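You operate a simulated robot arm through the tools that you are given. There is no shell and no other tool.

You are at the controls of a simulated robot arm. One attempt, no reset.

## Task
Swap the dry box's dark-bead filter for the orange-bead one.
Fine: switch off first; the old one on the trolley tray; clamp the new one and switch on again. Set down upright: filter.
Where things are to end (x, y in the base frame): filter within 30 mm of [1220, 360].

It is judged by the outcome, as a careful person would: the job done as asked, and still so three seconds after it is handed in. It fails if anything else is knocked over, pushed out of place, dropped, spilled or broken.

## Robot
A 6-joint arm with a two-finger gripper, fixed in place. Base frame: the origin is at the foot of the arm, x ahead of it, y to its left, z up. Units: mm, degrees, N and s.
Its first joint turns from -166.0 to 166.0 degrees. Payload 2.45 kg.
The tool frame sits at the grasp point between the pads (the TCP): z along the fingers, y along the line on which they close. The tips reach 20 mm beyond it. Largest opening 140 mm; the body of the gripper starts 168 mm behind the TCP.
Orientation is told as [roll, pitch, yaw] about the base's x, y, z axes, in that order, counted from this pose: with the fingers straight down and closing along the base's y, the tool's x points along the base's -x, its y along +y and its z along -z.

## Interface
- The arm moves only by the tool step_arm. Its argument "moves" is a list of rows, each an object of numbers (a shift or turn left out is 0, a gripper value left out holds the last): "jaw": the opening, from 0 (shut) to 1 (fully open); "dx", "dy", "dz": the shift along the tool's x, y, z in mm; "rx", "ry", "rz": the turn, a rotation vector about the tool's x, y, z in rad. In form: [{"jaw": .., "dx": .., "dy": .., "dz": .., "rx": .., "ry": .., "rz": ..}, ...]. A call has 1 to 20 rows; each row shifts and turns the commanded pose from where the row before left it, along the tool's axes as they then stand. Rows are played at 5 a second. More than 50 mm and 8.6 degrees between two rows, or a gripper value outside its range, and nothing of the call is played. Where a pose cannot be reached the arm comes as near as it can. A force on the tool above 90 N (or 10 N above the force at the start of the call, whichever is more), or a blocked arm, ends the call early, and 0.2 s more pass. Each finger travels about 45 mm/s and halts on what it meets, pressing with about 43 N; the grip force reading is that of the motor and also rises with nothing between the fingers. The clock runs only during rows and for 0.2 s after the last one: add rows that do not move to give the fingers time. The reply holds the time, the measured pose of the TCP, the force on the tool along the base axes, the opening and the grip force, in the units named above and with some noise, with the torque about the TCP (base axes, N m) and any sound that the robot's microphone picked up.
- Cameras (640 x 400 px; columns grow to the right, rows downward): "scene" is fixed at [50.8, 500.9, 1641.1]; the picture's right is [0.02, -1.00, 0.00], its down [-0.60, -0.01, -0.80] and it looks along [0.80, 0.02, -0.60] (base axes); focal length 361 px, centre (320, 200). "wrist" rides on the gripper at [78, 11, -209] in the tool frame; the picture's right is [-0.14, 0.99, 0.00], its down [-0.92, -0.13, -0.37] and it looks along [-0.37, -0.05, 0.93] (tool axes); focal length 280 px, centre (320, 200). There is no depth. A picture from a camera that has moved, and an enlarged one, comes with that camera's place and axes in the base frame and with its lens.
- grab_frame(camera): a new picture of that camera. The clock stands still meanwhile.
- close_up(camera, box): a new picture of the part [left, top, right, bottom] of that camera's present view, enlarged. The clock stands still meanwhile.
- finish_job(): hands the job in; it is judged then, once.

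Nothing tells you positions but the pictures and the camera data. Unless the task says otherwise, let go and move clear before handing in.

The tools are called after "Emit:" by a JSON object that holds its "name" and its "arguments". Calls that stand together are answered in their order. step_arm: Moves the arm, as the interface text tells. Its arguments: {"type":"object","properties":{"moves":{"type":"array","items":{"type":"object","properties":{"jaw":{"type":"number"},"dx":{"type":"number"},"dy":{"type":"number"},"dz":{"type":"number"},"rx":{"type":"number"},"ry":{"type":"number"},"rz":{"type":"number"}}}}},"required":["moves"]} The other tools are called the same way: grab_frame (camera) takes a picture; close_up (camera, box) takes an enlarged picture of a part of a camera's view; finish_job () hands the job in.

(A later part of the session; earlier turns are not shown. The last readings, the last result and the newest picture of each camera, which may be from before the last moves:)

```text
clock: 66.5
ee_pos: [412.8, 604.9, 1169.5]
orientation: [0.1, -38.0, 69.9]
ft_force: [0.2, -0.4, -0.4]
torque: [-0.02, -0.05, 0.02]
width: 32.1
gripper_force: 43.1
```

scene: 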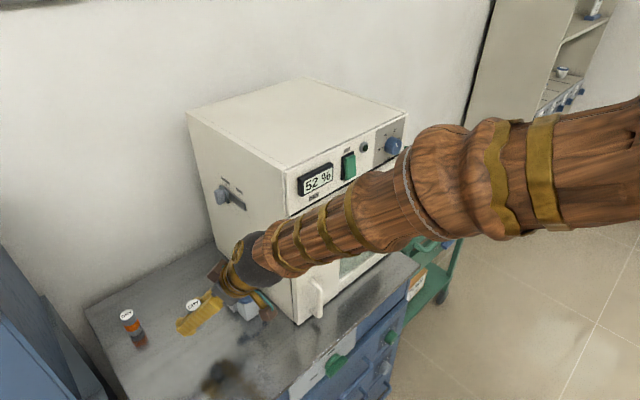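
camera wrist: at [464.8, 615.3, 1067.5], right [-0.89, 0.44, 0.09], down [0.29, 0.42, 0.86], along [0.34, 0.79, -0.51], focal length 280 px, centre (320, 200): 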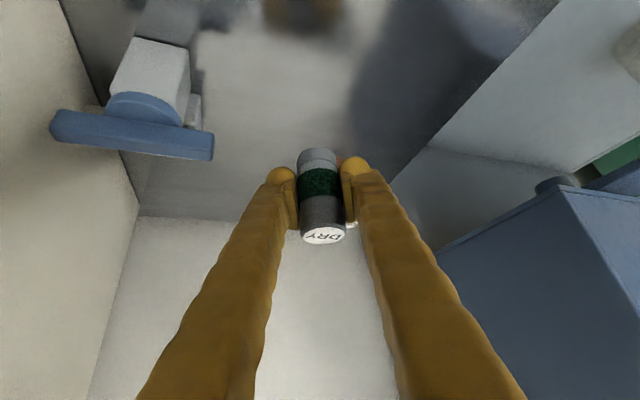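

Emit:
{"name": "step_arm", "arguments": {"moves": [{"dx": 10, "dy": -44.2, "dz": -7.8, "rx": 0.03867, "rz": 0.04949}, {"dx": 10, "dy": -44.2, "dz": -7.8, "rx": 0.03867, "rz": 0.04949}, {"dx": 10, "dy": -44.2, "dz": -7.8, "rx": 0.03867, "rz": 0.04949}, {"dx": 10, "dy": -44.2, "dz": -7.8, "rx": 0.03867, "rz": 0.04949}, {"dx": 10, "dy": -44.2, "dz": -7.8, "rx": 0.03867, "rz": 0.04949}, {"dx": 10, "dy": -44.2, "dz": -7.8, "rx": 0.03867, "rz": 0.04949}]}}

```text
clock: 67.9
ee_pos: [607.7, 411.0, 1170.9]
orientation: [0.0, -38.0, 48.2]
ft_force: [0.0, -0.6, -0.7]
torque: [0.01, -0.03, -0.01]
width: 32.1
gripper_force: 42.8
```

Emit:
{"name": "step_arm", "arguments": {"moves": [{"dx": 10, "dy": -44.2, "dz": -7.8, "rx": 0.03867, "rz": 0.04949}, {"dx": 10, "dy": -44.2, "dz": -7.8, "rx": 0.03867, "rz": 0.04949}, {"dx": 10, "dy": -44.2, "dz": -7.8, "rx": 0.03867, "rz": 0.04949}, {"dx": 10, "dy": -44.2, "dz": -7.8, "rx": 0.03867, "rz": 0.04949}, {"dx": 10, "dy": -44.2, "dz": -7.8, "rx": 0.03867, "rz": 0.04949}, {"dx": 10, "dy": -44.2, "dz": -7.8, "rx": 0.03867, "rz": 0.04949}, {"dx": 10, "dy": -44.2, "dz": -7.8, "rx": 0.03867, "rz": 0.04949}, {}]}}

Emit:
{"name": "grab_frame", "arguments": {"camera": "wrist"}}

Emit:
{"name": "grab_frame", "arguments": {"camera": "scene"}}

```text
clock: 69.7
ee_pos: [723.9, 112.4, 1171.1]
orientation: [0.0, -38.0, 23.1]
ft_force: [0.4, 0.1, -0.7]
torque: [0.01, -0.02, -0.03]
width: 32.2
gripper_force: 43.1
```

```text
taken
camera wrist: at [545.4, 48.7, 1287.5], right [-0.29, 0.95, 0.08], down [0.51, 0.08, 0.86], along [0.81, 0.29, -0.51], focal length 280 px, centre (320, 200)
```

wrist: 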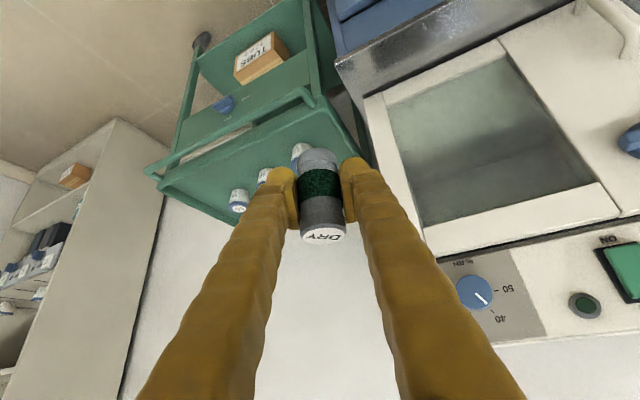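

```text
taken
```

scene: 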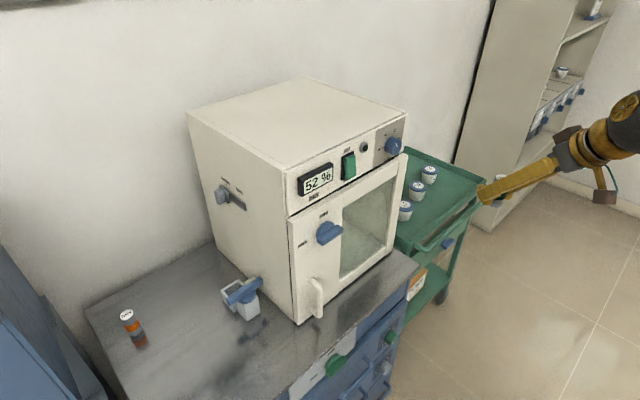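

Emit:
{"name": "step_arm", "arguments": {"moves": [{"dx": -22.2, "dy": -7.8, "dz": 37.8}, {"dx": -22.2, "dy": -7.8, "dz": 37.8}, {"dx": -22.2, "dy": -7.8, "dz": 37.8}, {"dx": -22.2, "dy": -7.8, "dz": 37.8}, {"dx": -22.2, "dy": -7.8, "dz": 37.8}]}}

```text
clock: 70.9
ee_pos: [928.3, 154.7, 1090.1]
orientation: [0.0, -37.9, 23.1]
ft_force: [-0.5, 0.3, -1.0]
torque: [-0.01, 0.04, 0.02]
width: 32.1
gripper_force: 43.1
```

Emit:
{"name": "step_arm", "arguments": {"moves": [{"dx": -22.2, "dy": -7.8, "dz": 37.8}, {"dx": -22.2, "dy": -7.8, "dz": 37.8}, {"dx": -22.2, "dy": -7.8, "dz": 37.8}, {"dx": -22.2, "dy": -7.8, "dz": 37.8}]}}

Emit:
{"name": "grab_frame", "arguments": {"camera": "wrist"}}

Emit:
{"name": "grab_frame", "arguments": {"camera": "scene"}}

```text
clock: 71.9
ee_pos: [1089.1, 188.0, 1023.4]
orientation: [0.1, -38.0, 23.0]
ft_force: [-0.1, -0.7, -0.1]
torque: [0.0, 0.04, -0.03]
width: 32.1
gripper_force: 43.4
```

```text
taken
camera wrist: at [910.6, 125.4, 1140.0], right [-0.29, 0.95, 0.08], down [0.51, 0.08, 0.86], along [0.81, 0.29, -0.51], focal length 280 px, centre (320, 200)
```

wrist: 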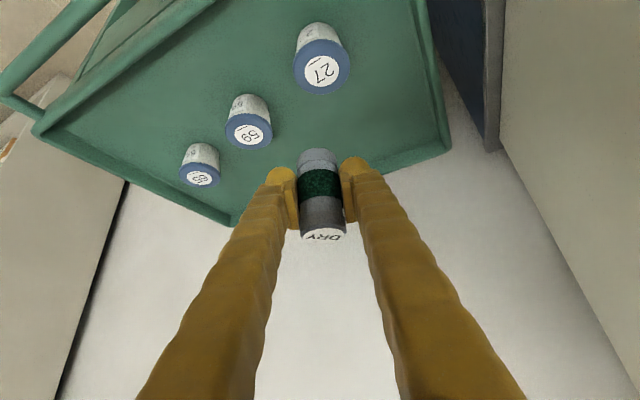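

```text
taken
```

scene: 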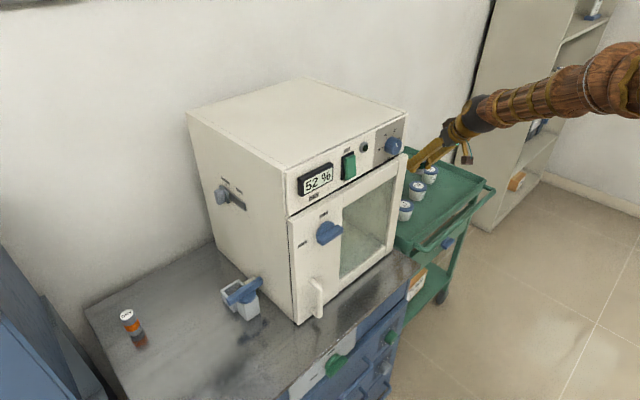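

The filter is above the tray and the cups are well clear. I'll move over to the target point at height, then look again.

Emit:
{"name": "step_arm", "arguments": {"moves": [{"dx": -20.3, "dy": 21.4, "dz": 34.3}, {"dx": -20.3, "dy": 21.4, "dz": 34.3}, {"dx": -20.3, "dy": 21.4, "dz": 34.3}, {"dx": -20.3, "dy": 21.4, "dz": 34.3}, {"dx": -20.3, "dy": 21.4, "dz": 34.3}, {}]}}

Emit:
{"name": "grab_frame", "arguments": {"camera": "wrist"}}

Emit:
{"name": "grab_frame", "arguments": {"camera": "scene"}}

```text
clock: 73.3
ee_pos: [1217.7, 361.5, 950.7]
orientation: [0.0, -38.0, 23.0]
ft_force: [0.3, -0.9, -0.9]
torque: [0.0, -0.02, 0.02]
width: 32.0
gripper_force: 42.4
```

```text
taken
camera wrist: at [1038.5, 297.4, 1066.9], right [-0.29, 0.95, 0.08], down [0.51, 0.08, 0.86], along [0.81, 0.29, -0.51], focal length 280 px, centre (320, 200)
```

wrist: 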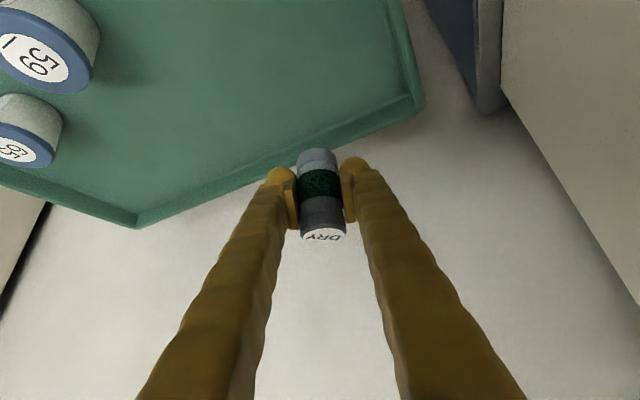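

```text
taken
```

scene: 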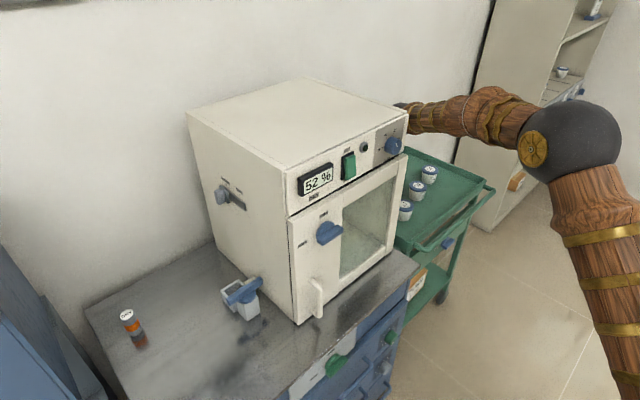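

Emit:
{"name": "step_arm", "arguments": {"moves": [{"dx": 23.6, "dz": 30.2}, {"dx": 23.6, "dz": 30.2}, {"dx": 20.3, "dz": 26}, {}]}}

Emit:
{"name": "grab_frame", "arguments": {"camera": "wrist"}}

```text
clock: 74.3
ee_pos: [1221.1, 357.6, 849.3]
orientation: [-0.1, -38.4, 22.9]
ft_force: [-0.4, 0.0, -0.3]
torque: [0.01, 0.01, 0.0]
width: 32.2
gripper_force: 43.1
```

```text
taken
camera wrist: at [1040.9, 293.7, 965.3], right [-0.29, 0.95, 0.09], down [0.5, 0.07, 0.86], along [0.82, 0.29, -0.5], focal length 280 px, centre (320, 200)
```

wrist: 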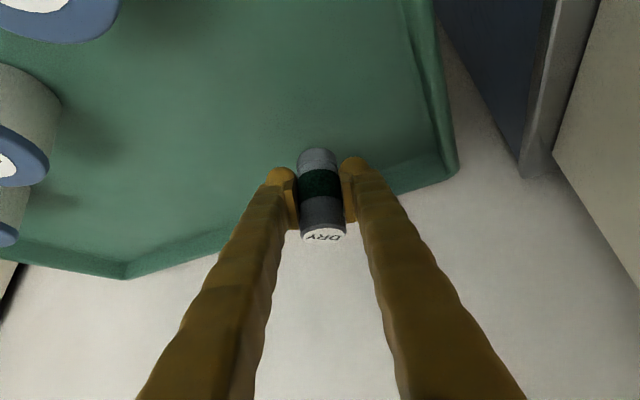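

The last few millimetres show the arm nearing full stretch, with the pose lagging a little. I'll come in about 16 mm, still well within the 30 mm allowed, so it tracks exactly.

Emit:
{"name": "step_arm", "arguments": {"moves": [{"dx": 6.9, "dy": -0.1, "dz": -5.4}, {"dx": 6.9, "dy": -0.1, "dz": -5.4}, {}]}}

```text
clock: 75.1
ee_pos: [1202.3, 348.5, 834.6]
orientation: [0.1, -37.5, 22.8]
ft_force: [-0.5, -0.6, -1.4]
torque: [0.02, 0.04, -0.01]
width: 32.1
gripper_force: 43.1
```

Emit:
{"name": "step_arm", "arguments": {"moves": [{}, {}, {}]}}

```text
clock: 75.9
ee_pos: [1204.1, 348.9, 841.6]
orientation: [0.2, -37.9, 22.8]
ft_force: [0.3, 0.2, 0.0]
torque: [0.0, -0.01, -0.02]
width: 32.3
gripper_force: 43.1
```

Emit:
{"name": "step_arm", "arguments": {"moves": [{"dx": 3.1, "dz": 3.94}, {"dx": 3.1, "dz": 3.94}, {}, {}, {}]}}

Emit:
{"name": "grab_frame", "arguments": {"camera": "wrist"}}

Emit:
{"name": "close_up", "arguments": {"camera": "wrist", "box": [240, 60, 480, 210]}}

```text
clock: 77.1
ee_pos: [1204.8, 348.3, 835.2]
orientation: [-0.1, -38.2, 22.8]
ft_force: [1.0, -0.1, -1.6]
torque: [-0.01, 0.01, -0.01]
width: 32.2
gripper_force: 42.7
```

```text
taken
camera wrist: at [1024.6, 285.0, 950.5], right [-0.28, 0.96, 0.09], down [0.51, 0.07, 0.86], along [0.81, 0.29, -0.51], focal length 280 px, centre (320, 200)
```

wrist: 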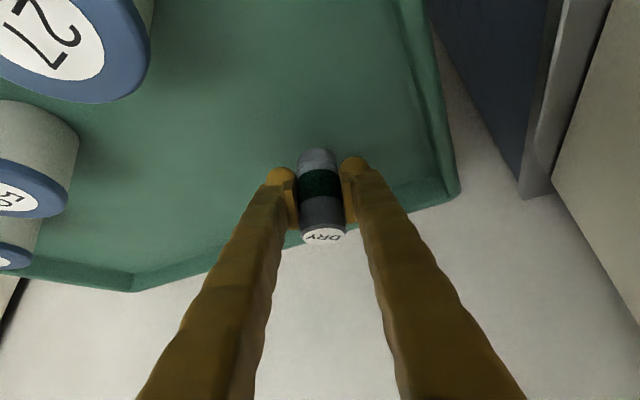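

```text
2.67 times, centred on (360, 135) of wrist
camera zoom: at [1024.6, 285.0, 950.5], right [-0.28, 0.96, 0.09], down [0.51, 0.07, 0.86], along [0.81, 0.29, -0.51], focal length 748 px, centre (213, 373)
```

zoom: 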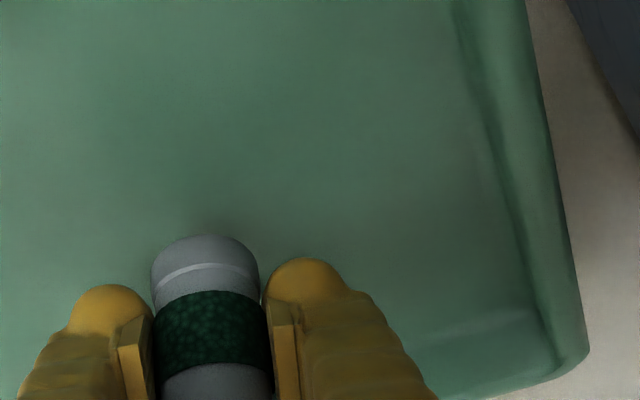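

Emit:
{"name": "step_arm", "arguments": {"moves": [{"dx": 4.2, "dz": 1.6}, {"dx": 3.5, "dz": 2.8}, {}, {}, {}]}}

```text
clock: 78.3
ee_pos: [1200.3, 348.2, 824.3]
orientation: [0.1, -37.9, 22.8]
ft_force: [-0.2, 0.1, -0.2]
torque: [-0.02, 0.02, 0.01]
width: 32.1
gripper_force: 43.7
```

Emit:
{"name": "step_arm", "arguments": {"moves": [{"dx": 2.0, "dz": 3.0}, {}, {}]}}

```text
clock: 79.1
ee_pos: [1202.5, 347.9, 822.2]
orientation: [-0.1, -38.1, 22.8]
ft_force: [0.3, -0.4, -1.5]
torque: [0.02, -0.06, -0.04]
width: 32.0
gripper_force: 42.7
```

Emit:
{"name": "step_arm", "arguments": {"moves": [{"dx": 1.6, "dz": 1.8}, {}, {"dx": 1.6, "dz": 1.8}, {}, {}]}}

Emit:
{"name": "close_up", "arguments": {"camera": "wrist", "box": [240, 60, 480, 210]}}

```text
clock: 80.3
ee_pos: [1200.0, 346.9, 817.4]
orientation: [0.0, -37.9, 22.8]
ft_force: [-0.4, -0.7, -0.5]
torque: [0.0, -0.01, 0.01]
width: 32.2
gripper_force: 42.6
```

```text
2.67 times, centred on (360, 135) of wrist
camera zoom: at [1020.9, 283.7, 932.9], right [-0.28, 0.95, 0.09], down [0.51, 0.08, 0.86], along [0.81, 0.29, -0.51], focal length 748 px, centre (213, 373)
```

zoom: 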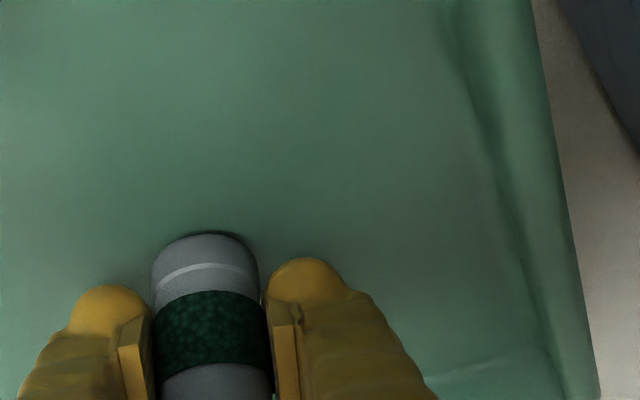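

Emit:
{"name": "step_arm", "arguments": {"moves": [{"dx": -2.6, "dy": 5.1, "dz": 2.0}, {}, {"dx": 1.2, "dz": 1.5}, {}, {}]}}

```text
clock: 81.5
ee_pos: [1203.8, 348.6, 816.7]
orientation: [0.1, -38.1, 22.5]
ft_force: [-0.1, -0.1, -0.2]
torque: [-0.03, 0.02, 0.03]
width: 32.2
gripper_force: 42.8
```

Emit:
{"name": "step_arm", "arguments": {"moves": [{"dx": 1.3, "dz": 1.2}, {}, {"dx": 1.3, "dz": 1.2}, {}, {}]}}

Emit:
{"name": "close_up", "arguments": {"camera": "wrist", "box": [280, 120, 380, 200]}}

```text
clock: 82.7
ee_pos: [1203.8, 348.7, 814.5]
orientation: [0.1, -38.1, 22.6]
ft_force: [0.0, 1.2, -0.2]
torque: [0.03, 0.01, -0.03]
width: 32.2
gripper_force: 43.4
```

```text
5.00 times, centred on (330, 160) of wrist
camera zoom: at [1023.4, 284.7, 929.6], right [-0.28, 0.96, 0.09], down [0.51, 0.07, 0.86], along [0.81, 0.28, -0.51], focal length 1402 px, centre (270, 400)
```

zoom: 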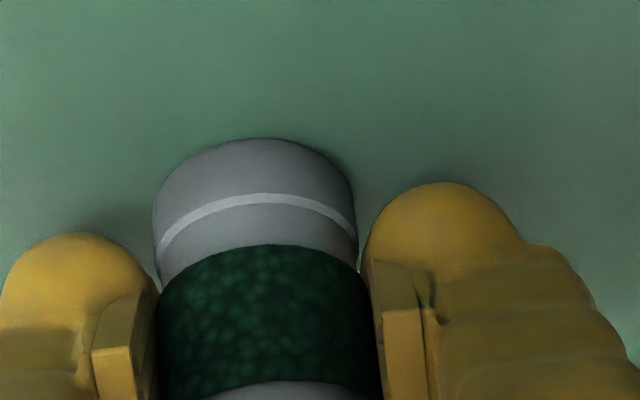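

Emit:
{"name": "step_arm", "arguments": {"moves": [{"dx": 1.0, "dz": 1.2}, {}, {"dx": 1.0, "dz": 1.2}, {}, {}]}}

```text
clock: 83.9
ee_pos: [1203.8, 347.0, 813.3]
orientation: [0.0, -38.3, 22.5]
ft_force: [10.2, 6.0, 33.6]
torque: [0.11, -0.15, 0.0]
width: 32.3
gripper_force: 42.9
```

The filter has touched the tray floor at TCP z≈813.5, about 20 mm from the target point. I'll ease off the pressure and open the jaws.

Emit:
{"name": "step_arm", "arguments": {"moves": [{"dx": -0.6, "dz": -0.8}, {}, {}]}}

```text
clock: 84.7
ee_pos: [1202.8, 348.8, 811.3]
orientation: [0.1, -38.1, 22.5]
ft_force: [4.5, -1.3, 36.0]
torque: [-0.09, -0.01, -0.03]
width: 32.4
gripper_force: 42.8
```

Emit:
{"name": "step_arm", "arguments": {"moves": [{"dx": -0.9, "dz": -1.2}, {}, {}]}}

```text
clock: 85.5
ee_pos: [1202.5, 346.8, 810.5]
orientation: [0.1, -38.0, 22.5]
ft_force: [6.0, 0.5, 35.1]
torque: [-0.05, -0.05, 0.0]
width: 32.1
gripper_force: 43.1
```

Emit:
{"name": "step_arm", "arguments": {"moves": [{"dx": -1.5, "dz": -2.0}, {}, {}]}}

```text
clock: 86.3
ee_pos: [1200.7, 346.6, 811.0]
orientation: [0.0, -37.8, 22.5]
ft_force: [1.9, -2.5, 24.0]
torque: [-0.14, -0.07, 0.02]
width: 32.4
gripper_force: 43.2
```

Emit:
{"name": "step_arm", "arguments": {"moves": [{"dx": -1.4, "dz": -1.4}, {}, {}]}}

```text
clock: 87.1
ee_pos: [1201.3, 348.0, 811.3]
orientation: [0.1, -37.7, 22.5]
ft_force: [-0.5, -0.6, -0.5]
torque: [0.0, -0.01, 0.01]
width: 32.1
gripper_force: 43.5
```

Emit:
{"name": "step_arm", "arguments": {"moves": [{"jaw": 0.27}, {"jaw": 0.34}, {"jaw": 0.42}, {}]}}

Emit:
{"name": "close_up", "arguments": {"camera": "wrist", "box": [240, 100, 400, 220]}}

```text
clock: 88.1
ee_pos: [1202.5, 346.6, 811.7]
orientation: [0.1, -37.9, 22.5]
ft_force: [0.2, 0.7, 0.7]
torque: [0.01, 0.03, -0.04]
width: 58.9
gripper_force: 0.1
```

```text
3.33 times, centred on (320, 160) of wrist
camera zoom: at [1023.4, 284.7, 929.0], right [-0.28, 0.96, 0.09], down [0.51, 0.07, 0.86], along [0.81, 0.28, -0.51], focal length 935 px, centre (320, 333)
```

zoom: 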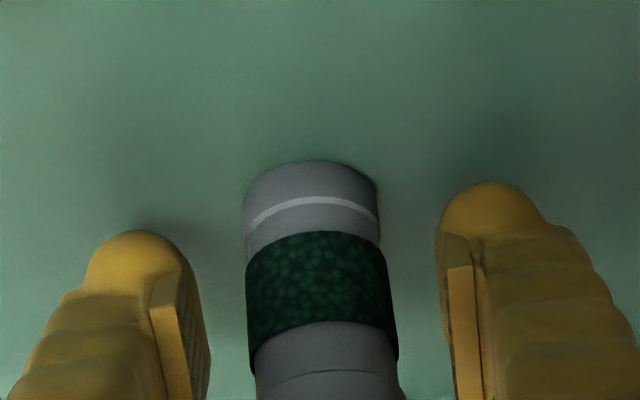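

The filter stands upright on the tray. I'll retreat straight up and check its position.

Emit:
{"name": "step_arm", "arguments": {"moves": [{"dx": -12.3, "dz": -15.8}, {"dx": -24.6, "dz": -31.5}, {"dx": -24.6, "dz": -31.5}, {"dx": -24.6, "dz": -31.5}, {}, {}]}}

Emit:
{"name": "grab_frame", "arguments": {"camera": "wrist"}}

```text
clock: 89.5
ee_pos: [1199.7, 359.1, 954.6]
orientation: [0.0, -38.2, 23.0]
ft_force: [0.0, -0.2, 1.3]
torque: [-0.02, -0.06, -0.04]
width: 58.7
gripper_force: 0.1
```

```text
taken
camera wrist: at [1019.7, 295.2, 1071.7], right [-0.29, 0.95, 0.09], down [0.51, 0.08, 0.86], along [0.81, 0.29, -0.51], focal length 280 px, centre (320, 200)
```

wrist: 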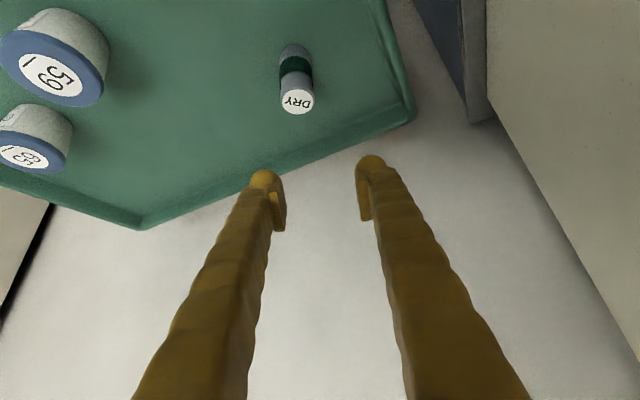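

The dark filter is upright on the tray at about (1204, 348), roughly 20 mm from the target. I'll retreat the way I came and go for the orange filter.

Emit:
{"name": "step_arm", "arguments": {"moves": [{"dx": 18.2, "dy": -22.8, "dz": -31.6}, {"dx": 18.2, "dy": -22.8, "dz": -31.6}, {"dx": 18.2, "dy": -22.8, "dz": -31.6}, {"dx": 18.2, "dy": -22.8, "dz": -31.6}, {"dx": 18.2, "dy": -22.8, "dz": -31.6}, {}]}}

Emit:
{"name": "grab_frame", "arguments": {"camera": "wrist"}}

```text
clock: 90.9
ee_pos: [1086.3, 188.8, 1021.5]
orientation: [0.0, -38.1, 23.0]
ft_force: [0.5, 0.2, -0.4]
torque: [-0.01, 0.02, 0.01]
width: 58.8
gripper_force: 0.1
```

```text
taken
camera wrist: at [906.8, 123.7, 1138.2], right [-0.29, 0.95, 0.08], down [0.51, 0.08, 0.86], along [0.81, 0.29, -0.51], focal length 280 px, centre (320, 200)
```

wrist: 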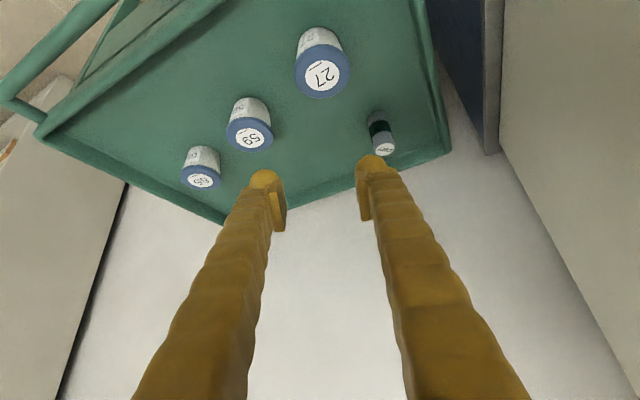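

Emit:
{"name": "step_arm", "arguments": {"moves": [{"dx": 22.2, "dy": 7.8, "dz": -37.8}, {"dx": 22.2, "dy": 7.8, "dz": -37.8}, {"dx": 22.2, "dy": 7.8, "dz": -37.8}, {"dx": 22.2, "dy": 7.8, "dz": -37.8}, {"dx": 22.2, "dy": 7.8, "dz": -37.8}, {"dx": 22.2, "dy": 7.8, "dz": -37.8}, {"dx": 22.2, "dy": 7.8, "dz": -37.8}, {"dx": 22.2, "dy": 7.8, "dz": -37.8}, {"dx": 22.2, "dy": 7.8, "dz": -37.8}]}}

```text
clock: 92.9
ee_pos: [723.2, 110.0, 1169.6]
orientation: [-0.1, -38.0, 23.1]
ft_force: [0.2, 0.2, 0.4]
torque: [-0.01, -0.06, 0.01]
width: 58.8
gripper_force: 0.0
```

Emit:
{"name": "step_arm", "arguments": {"moves": [{"dx": -7.8, "dy": 44.9, "dz": 6.1, "rx": -0.03867, "rz": -0.04949}, {"dx": -7.8, "dy": 44.9, "dz": 6.1, "rx": -0.03867, "rz": -0.04949}, {"dx": -7.8, "dy": 44.9, "dz": 6.1, "rx": -0.03867, "rz": -0.04949}, {"dx": -7.8, "dy": 44.9, "dz": 6.1, "rx": -0.03867, "rz": -0.04949}, {"dx": -7.8, "dy": 44.9, "dz": 6.1, "rx": -0.03867, "rz": -0.04949}, {"dx": -7.8, "dy": 44.9, "dz": 6.1, "rx": -0.03867, "rz": -0.04949}, {"dx": -7.8, "dy": 44.9, "dz": 6.1, "rx": -0.03867, "rz": -0.04949}]}}

```text
clock: 94.5
ee_pos: [605.6, 406.4, 1169.0]
orientation: [-0.1, -38.0, 48.4]
ft_force: [-0.3, -0.6, 0.1]
torque: [0.03, 0.0, 0.06]
width: 58.8
gripper_force: 0.0
```

Emit:
{"name": "step_arm", "arguments": {"moves": [{"dx": -7.8, "dy": 44.9, "dz": 6.1, "rx": -0.03867, "rz": -0.04949}, {"dx": -7.8, "dy": 44.9, "dz": 6.1, "rx": -0.03867, "rz": -0.04949}, {"dx": -7.8, "dy": 44.9, "dz": 6.1, "rx": -0.03867, "rz": -0.04949}, {"dx": -7.8, "dy": 44.9, "dz": 6.1, "rx": -0.03867, "rz": -0.04949}, {"dx": -7.8, "dy": 44.9, "dz": 6.1, "rx": -0.03867, "rz": -0.04949}, {"dx": -7.8, "dy": 44.9, "dz": 6.1, "rx": -0.03867, "rz": -0.04949}, {"dx": -7.8, "dy": 44.9, "dz": 6.1, "rx": -0.03867, "rz": -0.04949}, {}]}}

Emit:
{"name": "grab_frame", "arguments": {"camera": "wrist"}}

```text
clock: 96.3
ee_pos: [373.3, 622.8, 1167.1]
orientation: [0.0, -38.0, 73.4]
ft_force: [0.7, -0.6, -0.6]
torque: [-0.01, 0.01, -0.03]
width: 58.7
gripper_force: 0.1
```

```text
taken
camera wrist: at [309.3, 444.2, 1284.1], right [-0.92, 0.38, 0.09], down [0.26, 0.44, 0.86], along [0.29, 0.81, -0.51], focal length 280 px, centre (320, 200)
```

wrist: 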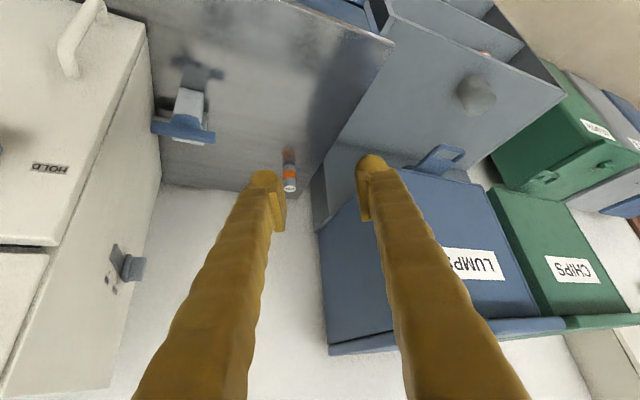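

Emit:
{"name": "close_up", "arguments": {"camera": "wrist", "box": [230, 100, 430, 260]}}

Emit:
{"name": "grab_frame", "arguments": {"camera": "scene"}}

```text
2.50 times, centred on (330, 180) of wrist
camera zoom: at [309.3, 444.2, 1284.1], right [-0.92, 0.38, 0.09], down [0.26, 0.44, 0.86], along [0.29, 0.81, -0.51], focal length 701 px, centre (295, 250)
```

zoom: 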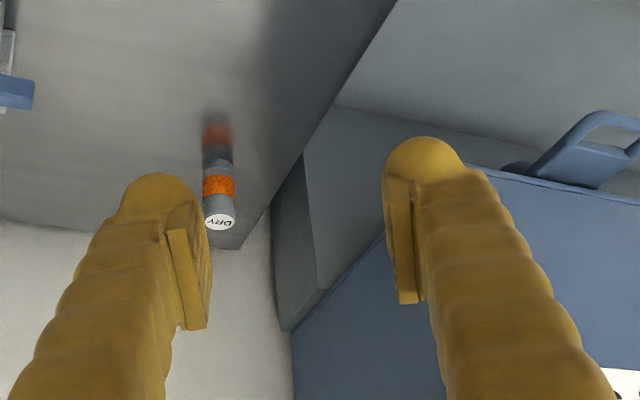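

```text
taken
```

scene: 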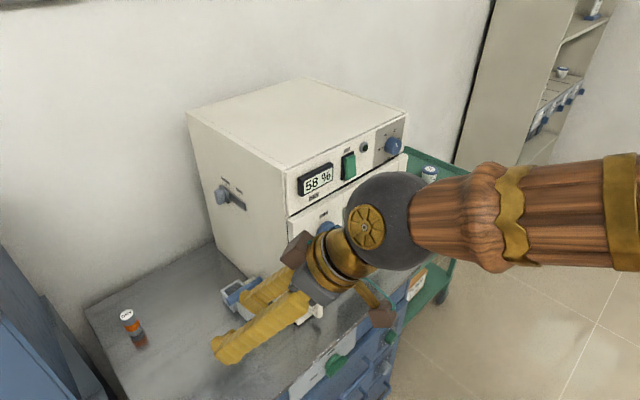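

The display has risen to 58 %, as expected with no filter in. The orange filter stands about 83 mm from the bench's left edge, with a bin beyond it. I'll reduce the tilt to 20° and move toward a point above it.

Emit:
{"name": "step_arm", "arguments": {"moves": [{"ry": 0.1047}, {"ry": 0.1047}, {"ry": 0.1047}, {"dx": -31.8, "dy": -10.1, "dz": 33.6}, {"dx": -31.8, "dy": -10.1, "dz": 33.6}, {"dx": -31.8, "dy": -10.1, "dz": 33.6}, {"dx": -31.8, "dy": -10.1, "dz": 33.6}, {"dx": -31.8, "dy": -10.1, "dz": 33.6}, {"dx": -31.8, "dy": -10.1, "dz": 33.6}, {}]}}

Emit:
{"name": "grab_frame", "arguments": {"camera": "wrist"}}

Emit:
{"name": "grab_frame", "arguments": {"camera": "scene"}}

```text
clock: 98.5
ee_pos: [503.4, 845.1, 1046.0]
orientation: [0.0, -20.0, 73.5]
ft_force: [-0.8, -0.7, -0.3]
torque: [0.02, -0.01, -0.01]
width: 58.8
gripper_force: 0.0
```

```text
taken
camera wrist: at [453.0, 710.2, 1214.4], right [-0.91, 0.4, 0.05], down [0.33, 0.67, 0.66], along [0.24, 0.62, -0.75], focal length 280 px, centre (320, 200)
```

wrist: 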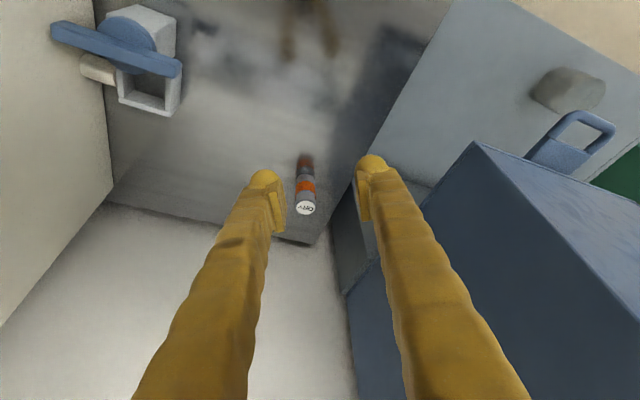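

```text
taken
```

scene: 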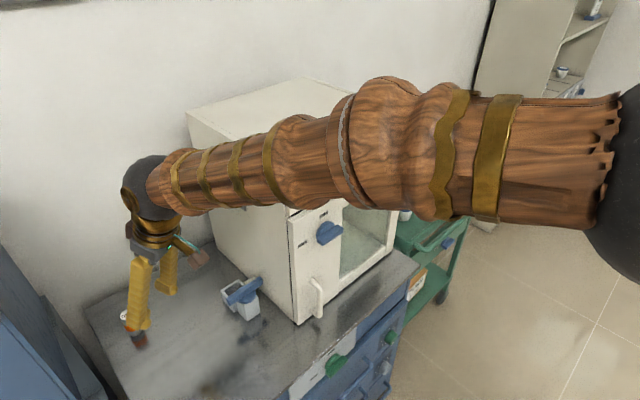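

Emit:
{"name": "close_up", "arguments": {"camera": "wrist", "box": [250, 130, 390, 250]}}

Emit:
{"name": "close_up", "arguments": {"camera": "scene", "box": [0, 200, 200, 400]}}

```text
3.33 times, centred on (320, 190) of wrist
camera zoom: at [453.0, 710.2, 1214.4], right [-0.91, 0.4, 0.05], down [0.33, 0.67, 0.66], along [0.24, 0.62, -0.75], focal length 935 px, centre (320, 233)
```

zoom: 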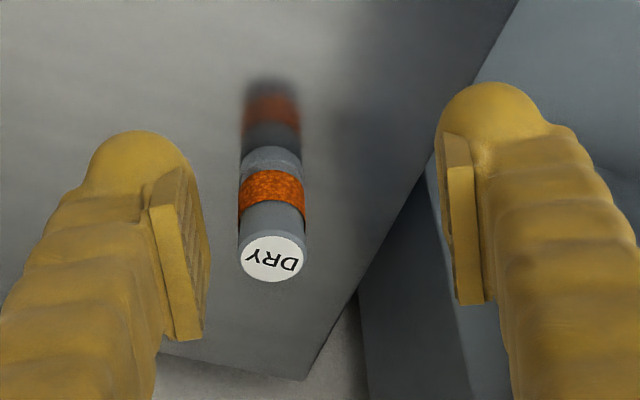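

```text
2.00 times, centred on (100, 300) of scene
camera zoom: at [50.8, 500.9, 1641.1], right [0.02, -1.0, 0.0], down [-0.6, -0.01, -0.8], along [0.8, 0.02, -0.6], focal length 722 px, centre (760, 0)
```

zoom: 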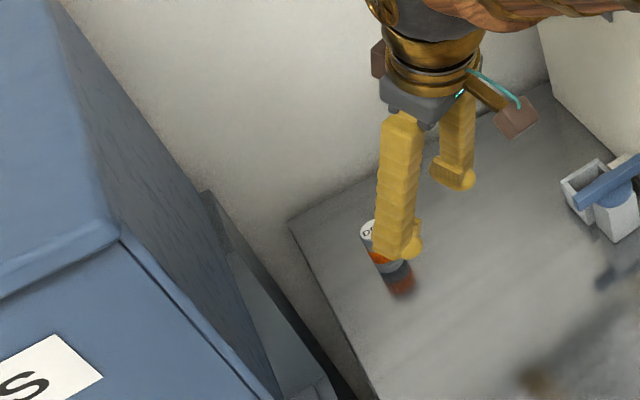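

Emit:
{"name": "step_arm", "arguments": {"moves": [{"dx": -30.9, "dy": -9.8, "dz": 34.1}, {"dx": -30.9, "dy": -9.8, "dz": 34.1}, {"dx": -30.9, "dy": -9.8, "dz": 34.1}, {"dx": -30.9, "dy": -9.8, "dz": 34.1}, {}, {}]}}

Emit:
{"name": "grab_frame", "arguments": {"camera": "wrist"}}

Emit:
{"name": "close_up", "arguments": {"camera": "scene", "box": [50, 220, 210, 360]}}

```text
clock: 99.9
ee_pos: [591.5, 989.2, 957.3]
orientation: [0.1, -19.9, 73.5]
ft_force: [0.2, -0.1, 0.8]
torque: [-0.04, -0.02, -0.01]
width: 58.7
gripper_force: 0.0
```

```text
taken
camera wrist: at [539.3, 854.3, 1126.8], right [-0.91, 0.4, 0.05], down [0.33, 0.67, 0.66], along [0.24, 0.62, -0.75], focal length 280 px, centre (320, 200)
```

wrist: 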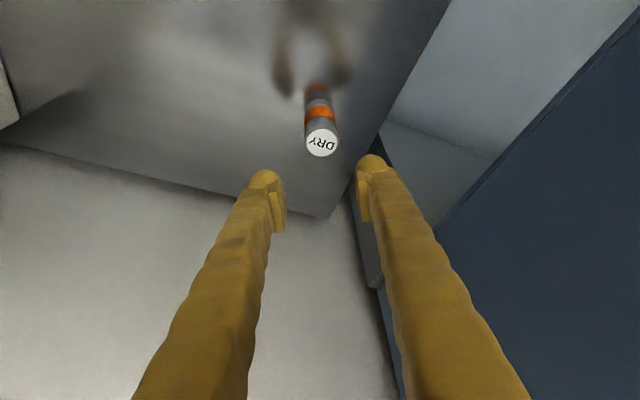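

```text
2.86 times, centred on (130, 290) of scene
camera zoom: at [50.8, 500.9, 1641.1], right [0.02, -1.0, 0.0], down [-0.6, -0.01, -0.8], along [0.8, 0.02, -0.6], focal length 1032 px, centre (863, -57)
```

zoom: 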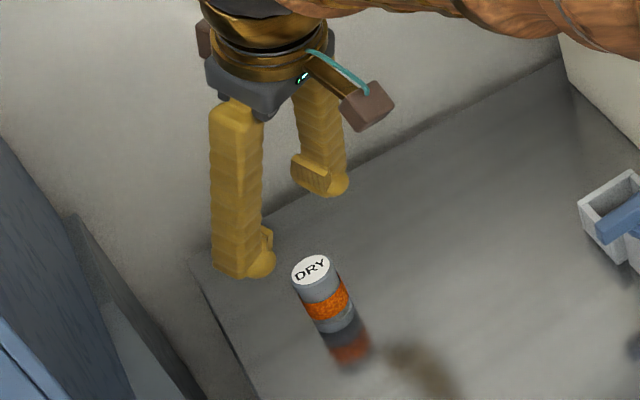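

Emit:
{"name": "close_up", "arguments": {"camera": "wrist", "box": [260, 70, 380, 190]}}

```text
3.33 times, centred on (320, 130) of wrist
camera zoom: at [539.3, 854.3, 1126.8], right [-0.91, 0.4, 0.05], down [0.33, 0.67, 0.66], along [0.24, 0.62, -0.75], focal length 935 px, centre (320, 433)
```

zoom: 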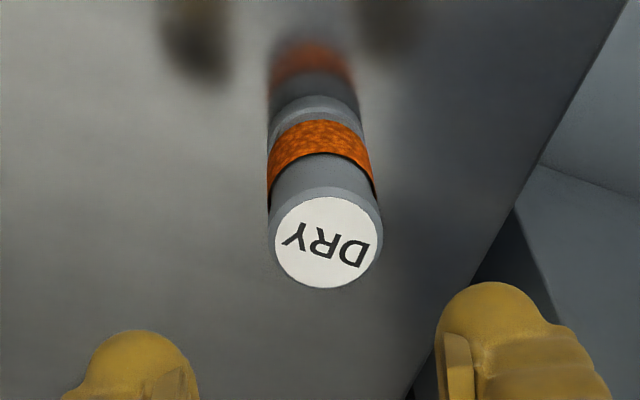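

The filter is about 5 mm off the tool's centreline. I'll correct that while descending to the grip height.

Emit:
{"name": "step_arm", "arguments": {"moves": [{"dy": 5.5}, {"dx": 9.4, "dz": 25.9}, {"dx": 9.4, "dz": 25.9}, {"dx": 9.5, "dz": 25.9}, {}, {}]}}

Emit:
{"name": "close_up", "arguments": {"camera": "wrist", "box": [240, 100, 400, 220]}}

```text
clock: 101.3
ee_pos: [582.4, 991.7, 874.8]
orientation: [0.0, -20.0, 73.5]
ft_force: [0.3, 0.2, 0.7]
torque: [0.01, -0.02, 0.01]
width: 58.7
gripper_force: 0.1
```

```text
3.33 times, centred on (320, 160) of wrist
camera zoom: at [531.5, 856.4, 1044.4], right [-0.91, 0.4, 0.05], down [0.33, 0.67, 0.66], along [0.24, 0.62, -0.75], focal length 935 px, centre (320, 333)
```

zoom: 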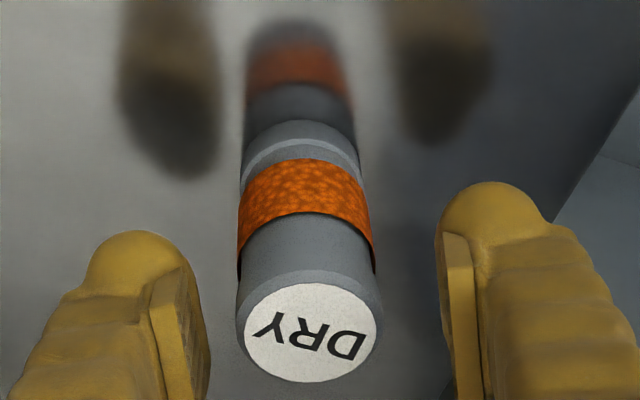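

Emit:
{"name": "step_arm", "arguments": {"moves": [{"dy": -2.4}, {}, {"jaw": 0}, {}, {}, {}]}}

Emit:
{"name": "close_up", "arguments": {"camera": "wrist", "box": [240, 100, 400, 220]}}

```text
clock: 102.7
ee_pos: [584.2, 991.3, 876.2]
orientation: [0.0, -19.9, 73.5]
ft_force: [0.6, 0.5, -0.3]
torque: [0.01, 0.01, 0.02]
width: 32.0
gripper_force: 43.2
```

```text
3.33 times, centred on (320, 160) of wrist
camera zoom: at [533.5, 855.7, 1045.0], right [-0.91, 0.4, 0.05], down [0.33, 0.67, 0.66], along [0.24, 0.62, -0.75], focal length 935 px, centre (320, 333)
```

zoom: 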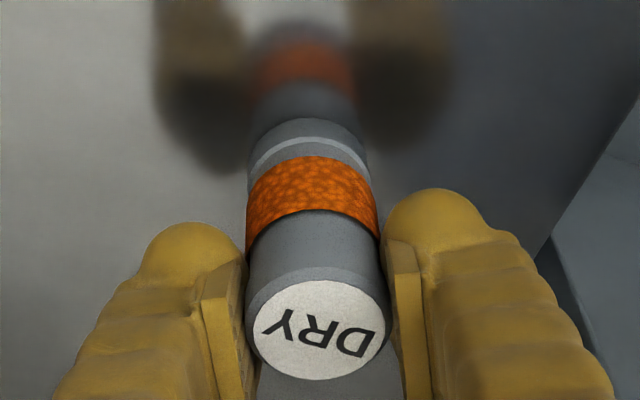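

The orange filter is gripped (32 mm, 43 N). I'll lift it clear and bring it back to open bench space.

Emit:
{"name": "step_arm", "arguments": {"moves": [{"dx": -6.8, "dz": -18.8}, {"dx": -15.4, "dz": -42.3}, {"dx": -15.4, "dz": -42.3}, {}]}}

Emit:
{"name": "grab_frame", "arguments": {"camera": "wrist"}}

```text
clock: 103.7
ee_pos: [584.5, 991.3, 987.9]
orientation: [0.0, -19.9, 73.4]
ft_force: [1.1, -0.4, -0.5]
torque: [0.01, 0.02, 0.03]
width: 32.1
gripper_force: 43.3
```

```text
taken
camera wrist: at [533.4, 855.9, 1157.9], right [-0.91, 0.4, 0.05], down [0.33, 0.67, 0.66], along [0.24, 0.62, -0.75], focal length 280 px, centre (320, 200)
```

wrist: 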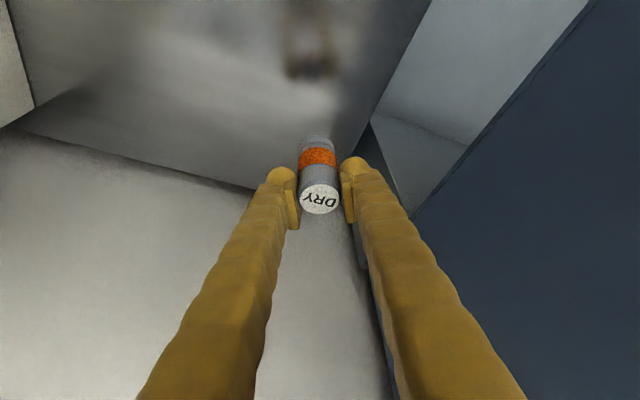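

Emit:
{"name": "step_arm", "arguments": {"moves": [{"dx": 32.4, "dy": 0.5, "dz": -19}, {"dx": 32.4, "dy": 0.5, "dz": -19}, {"dx": 32.4, "dy": 0.5, "dz": -19}, {"dx": 32.4, "dy": 0.5, "dz": -19}, {"rx": 0.0439, "rz": 0.1207}, {"rx": 0.0439, "rz": 0.1207}, {"rx": 0.0439, "rz": 0.1207}, {"rx": 0.0439, "rz": 0.1207}, {"rx": 0.0439, "rz": 0.1207}, {"rx": 0.0439, "rz": 0.1207}, {"rx": 0.0439, "rz": 0.1207}, {}]}}

Emit:
{"name": "grab_frame", "arguments": {"camera": "wrist"}}

Emit:
{"name": "grab_frame", "arguments": {"camera": "scene"}}

```text
clock: 106.3
ee_pos: [540.1, 851.5, 1010.4]
orientation: [0.0, -20.0, 22.0]
ft_force: [1.0, 0.4, -1.4]
torque: [0.0, 0.0, -0.02]
width: 31.8
gripper_force: 42.6
```

```text
taken
camera wrist: at [401.1, 807.3, 1181.0], right [-0.25, 0.97, 0.05], down [0.73, 0.16, 0.66], along [0.63, 0.2, -0.75], focal length 280 px, centre (320, 200)
```

wrist: 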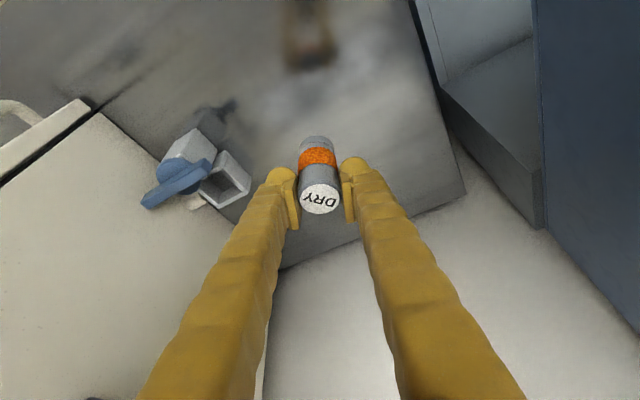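

```text
taken
```

scene: 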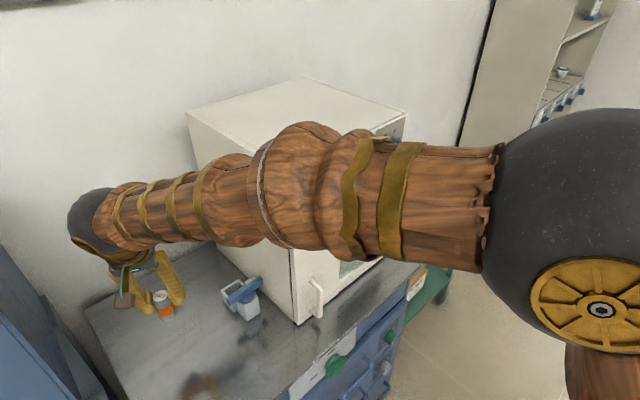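

Emit:
{"name": "close_up", "arguments": {"camera": "wrist", "box": [130, 110, 290, 230]}}

Emit:
{"name": "close_up", "arguments": {"camera": "scene", "box": [210, 265, 270, 325]}}

```text
3.33 times, centred on (210, 170) of wrist
camera zoom: at [401.1, 807.3, 1181.0], right [-0.25, 0.97, 0.05], down [0.73, 0.16, 0.66], along [0.63, 0.2, -0.75], focal length 935 px, centre (687, 300)
```

zoom: 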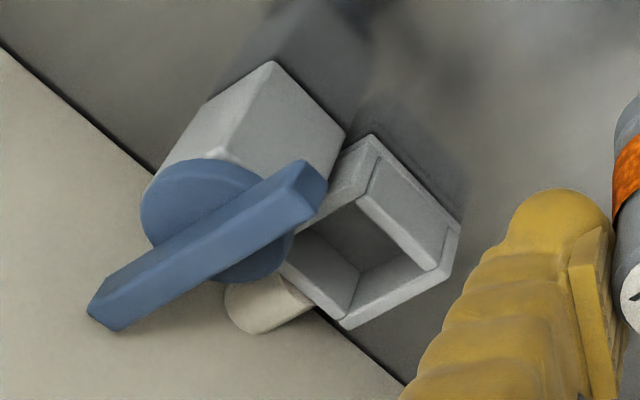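

```text
6.67 times, centred on (240, 295) of scene
camera zoom: at [50.8, 500.9, 1641.1], right [0.02, -1.0, 0.0], down [-0.6, -0.01, -0.8], along [0.8, 0.02, -0.6], focal length 2408 px, centre (853, -433)
```

zoom: 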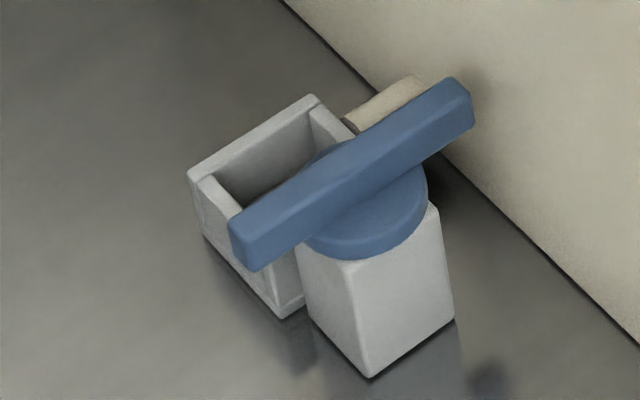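

I now have the empty socket's outline, centred at about (692, 744). I'll carry the orange filter over it at a height that clears the lever.

Emit:
{"name": "step_arm", "arguments": {"moves": [{"dx": -23.3, "dy": -38.8, "dz": 8.5}, {"dx": -23.3, "dy": -38.8, "dz": 8.5}, {"dx": -23.3, "dy": -38.8, "dz": 8.5}, {"dx": -23.3, "dy": -38.8, "dz": 8.5}, {}, {}]}}

Emit:
{"name": "close_up", "arguments": {"camera": "wrist", "box": [240, 80, 400, 220]}}

Emit:
{"name": "close_up", "arguments": {"camera": "scene", "box": [190, 225, 290, 325]}}

```text
clock: 107.7
ee_pos: [689.4, 744.3, 1011.6]
orientation: [-0.2, -20.1, 22.0]
ft_force: [-0.7, 0.2, -0.2]
torque: [0.02, -0.04, 0.03]
width: 32.0
gripper_force: 43.2
```

```text
2.86 times, centred on (320, 150) of wrist
camera zoom: at [551.7, 699.9, 1181.1], right [-0.25, 0.97, 0.05], down [0.73, 0.16, 0.66], along [0.63, 0.2, -0.75], focal length 801 px, centre (320, 343)
```

zoom: 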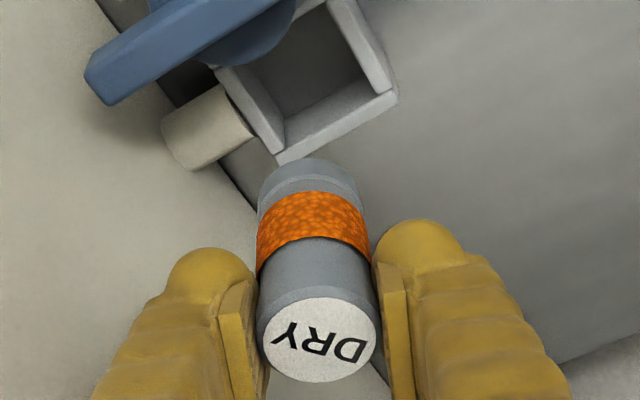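

```text
4.00 times, centred on (240, 275) of scene
camera zoom: at [50.8, 500.9, 1641.1], right [0.02, -1.0, 0.0], down [-0.6, -0.01, -0.8], along [0.8, 0.02, -0.6], focal length 1445 px, centre (640, -100)
```

zoom: 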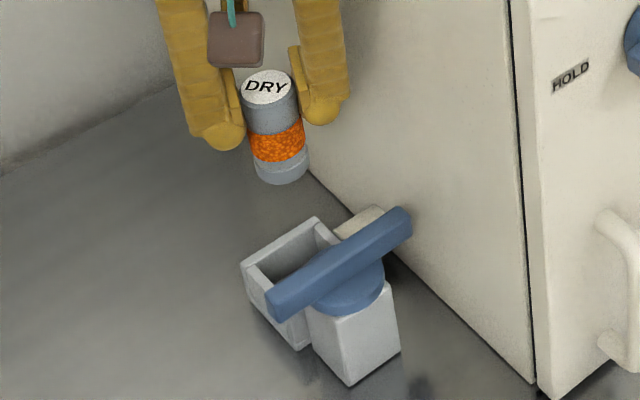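

Emit:
{"name": "step_arm", "arguments": {"moves": [{"dx": 10.9, "dz": 31.5}, {"dx": 10.9, "dz": 31.5}, {"dx": 9.5, "dz": 28}, {}]}}

Emit:
{"name": "close_up", "arguments": {"camera": "wrist", "box": [240, 80, 400, 220]}}

Emit:
{"name": "close_up", "arguments": {"camera": "scene", "box": [200, 245, 280, 325]}}

```text
clock: 108.7
ee_pos: [691.0, 744.5, 916.6]
orientation: [0.0, -20.0, 21.9]
ft_force: [0.9, 0.4, -0.7]
torque: [0.0, 0.0, -0.04]
width: 31.7
gripper_force: 42.9
```

```text
2.86 times, centred on (320, 150) of wrist
camera zoom: at [553.0, 701.0, 1085.5], right [-0.25, 0.97, 0.05], down [0.73, 0.16, 0.66], along [0.63, 0.2, -0.75], focal length 801 px, centre (320, 343)
```

zoom: 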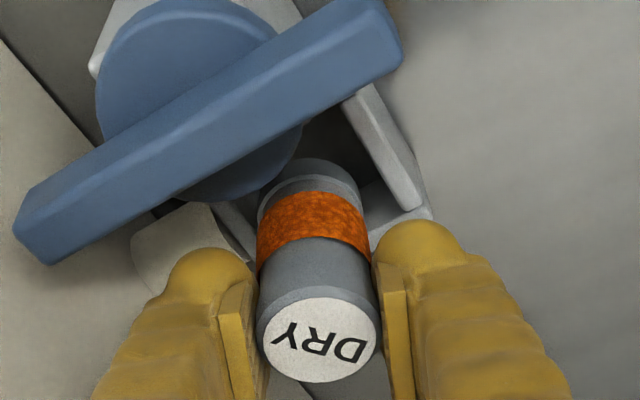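

```text
5.00 times, centred on (240, 285) of scene
camera zoom: at [50.8, 500.9, 1641.1], right [0.02, -1.0, 0.0], down [-0.6, -0.01, -0.8], along [0.8, 0.02, -0.6], focal length 1806 px, centre (720, -225)
```

zoom: 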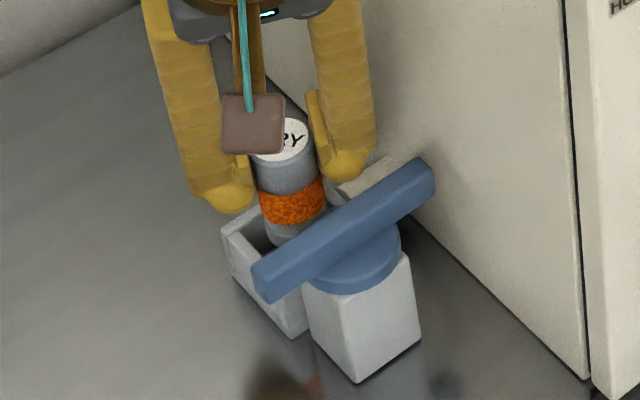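

Emit:
{"name": "step_arm", "arguments": {"moves": [{"dx": 1.7, "dz": 4.7}, {"dx": 1.7, "dz": 4.7}, {"dx": 1.7, "dz": 4.7}, {}]}}

Emit:
{"name": "close_up", "arguments": {"camera": "wrist", "box": [240, 80, 400, 220]}}

```text
clock: 109.7
ee_pos: [695.6, 740.0, 899.9]
orientation: [0.0, -20.0, 21.6]
ft_force: [-8.6, 11.8, 3.1]
torque: [0.48, 0.34, -0.02]
width: 31.9
gripper_force: 42.9
```

```text
2.86 times, centred on (320, 150) of wrist
camera zoom: at [556.6, 697.5, 1070.8], right [-0.25, 0.97, 0.05], down [0.73, 0.15, 0.66], along [0.63, 0.2, -0.75], focal length 801 px, centre (320, 343)
```

zoom: 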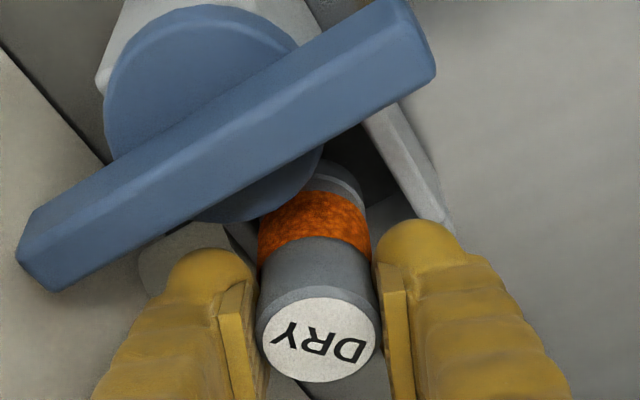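

Emit:
{"name": "step_arm", "arguments": {"moves": [{}, {}]}}

Emit:
{"name": "grab_frame", "arguments": {"camera": "scene"}}

```text
clock: 110.3
ee_pos: [695.4, 740.9, 901.1]
orientation: [0.0, -19.9, 21.7]
ft_force: [-9.2, 11.7, 3.4]
torque: [0.48, 0.43, -0.04]
width: 31.5
gripper_force: 43.0
```

```text
taken
```

scene: 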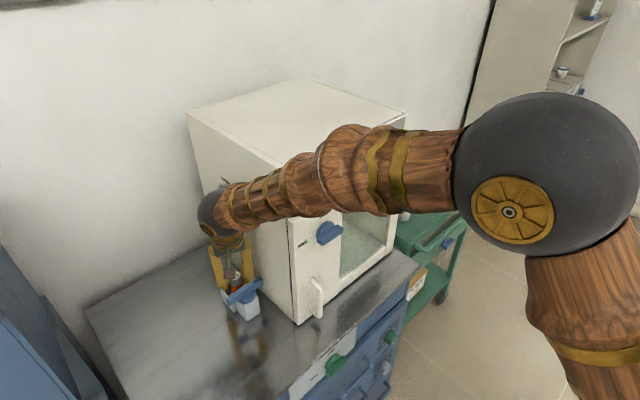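

The tool has drifted about 6 mm toward the box, with 15 N of side force, so the filter is leaning on the box-side wall of the socket. I'll raise it back out and check before trying again.

Emit:
{"name": "step_arm", "arguments": {"moves": [{"dx": -1.7, "dz": -4.7}, {"dx": -1.7, "dz": -4.7}, {"dx": -1.7, "dz": -4.7}, {}, {}]}}

Emit:
{"name": "close_up", "arguments": {"camera": "wrist", "box": [240, 80, 400, 220]}}

Emit:
{"name": "close_up", "arguments": {"camera": "scene", "box": [180, 145, 300, 325]}}

```text
clock: 111.5
ee_pos: [695.5, 740.6, 916.4]
orientation: [0.0, -19.9, 21.7]
ft_force: [0.3, 0.1, -0.6]
torque: [0.02, 0.03, -0.02]
width: 31.8
gripper_force: 43.2
```

```text
2.86 times, centred on (320, 150) of wrist
camera zoom: at [556.3, 697.2, 1085.3], right [-0.25, 0.97, 0.05], down [0.73, 0.15, 0.66], along [0.63, 0.2, -0.75], focal length 801 px, centre (320, 343)
```

zoom: 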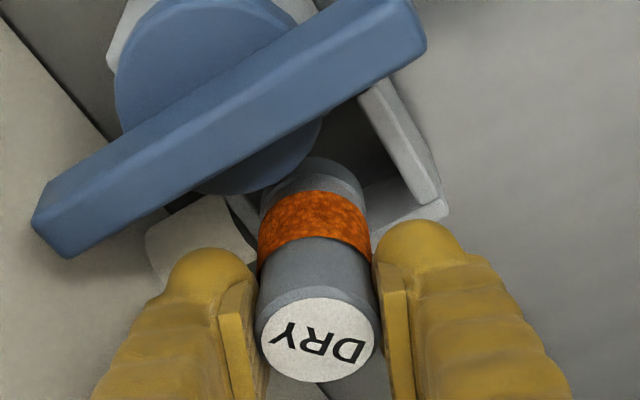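

```text
2.22 times, centred on (240, 235) of scene
camera zoom: at [50.8, 500.9, 1641.1], right [0.02, -1.0, 0.0], down [-0.6, -0.01, -0.8], along [0.8, 0.02, -0.6], focal length 803 px, centre (498, 122)
```

zoom: 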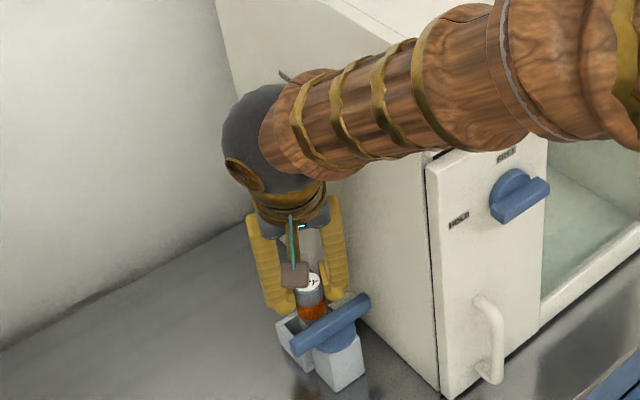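

Emit:
{"name": "step_arm", "arguments": {"moves": [{"dx": 0.9, "dy": 2.3, "dz": -0.3}, {"dx": 0.9, "dy": 2.3, "dz": -0.3}, {}, {}]}}

```text
clock: 112.5
ee_pos: [692.0, 743.8, 915.0]
orientation: [-0.1, -20.0, 21.6]
ft_force: [-0.9, -0.7, -1.2]
torque: [0.02, 0.01, 0.04]
width: 32.2
gripper_force: 42.8
```

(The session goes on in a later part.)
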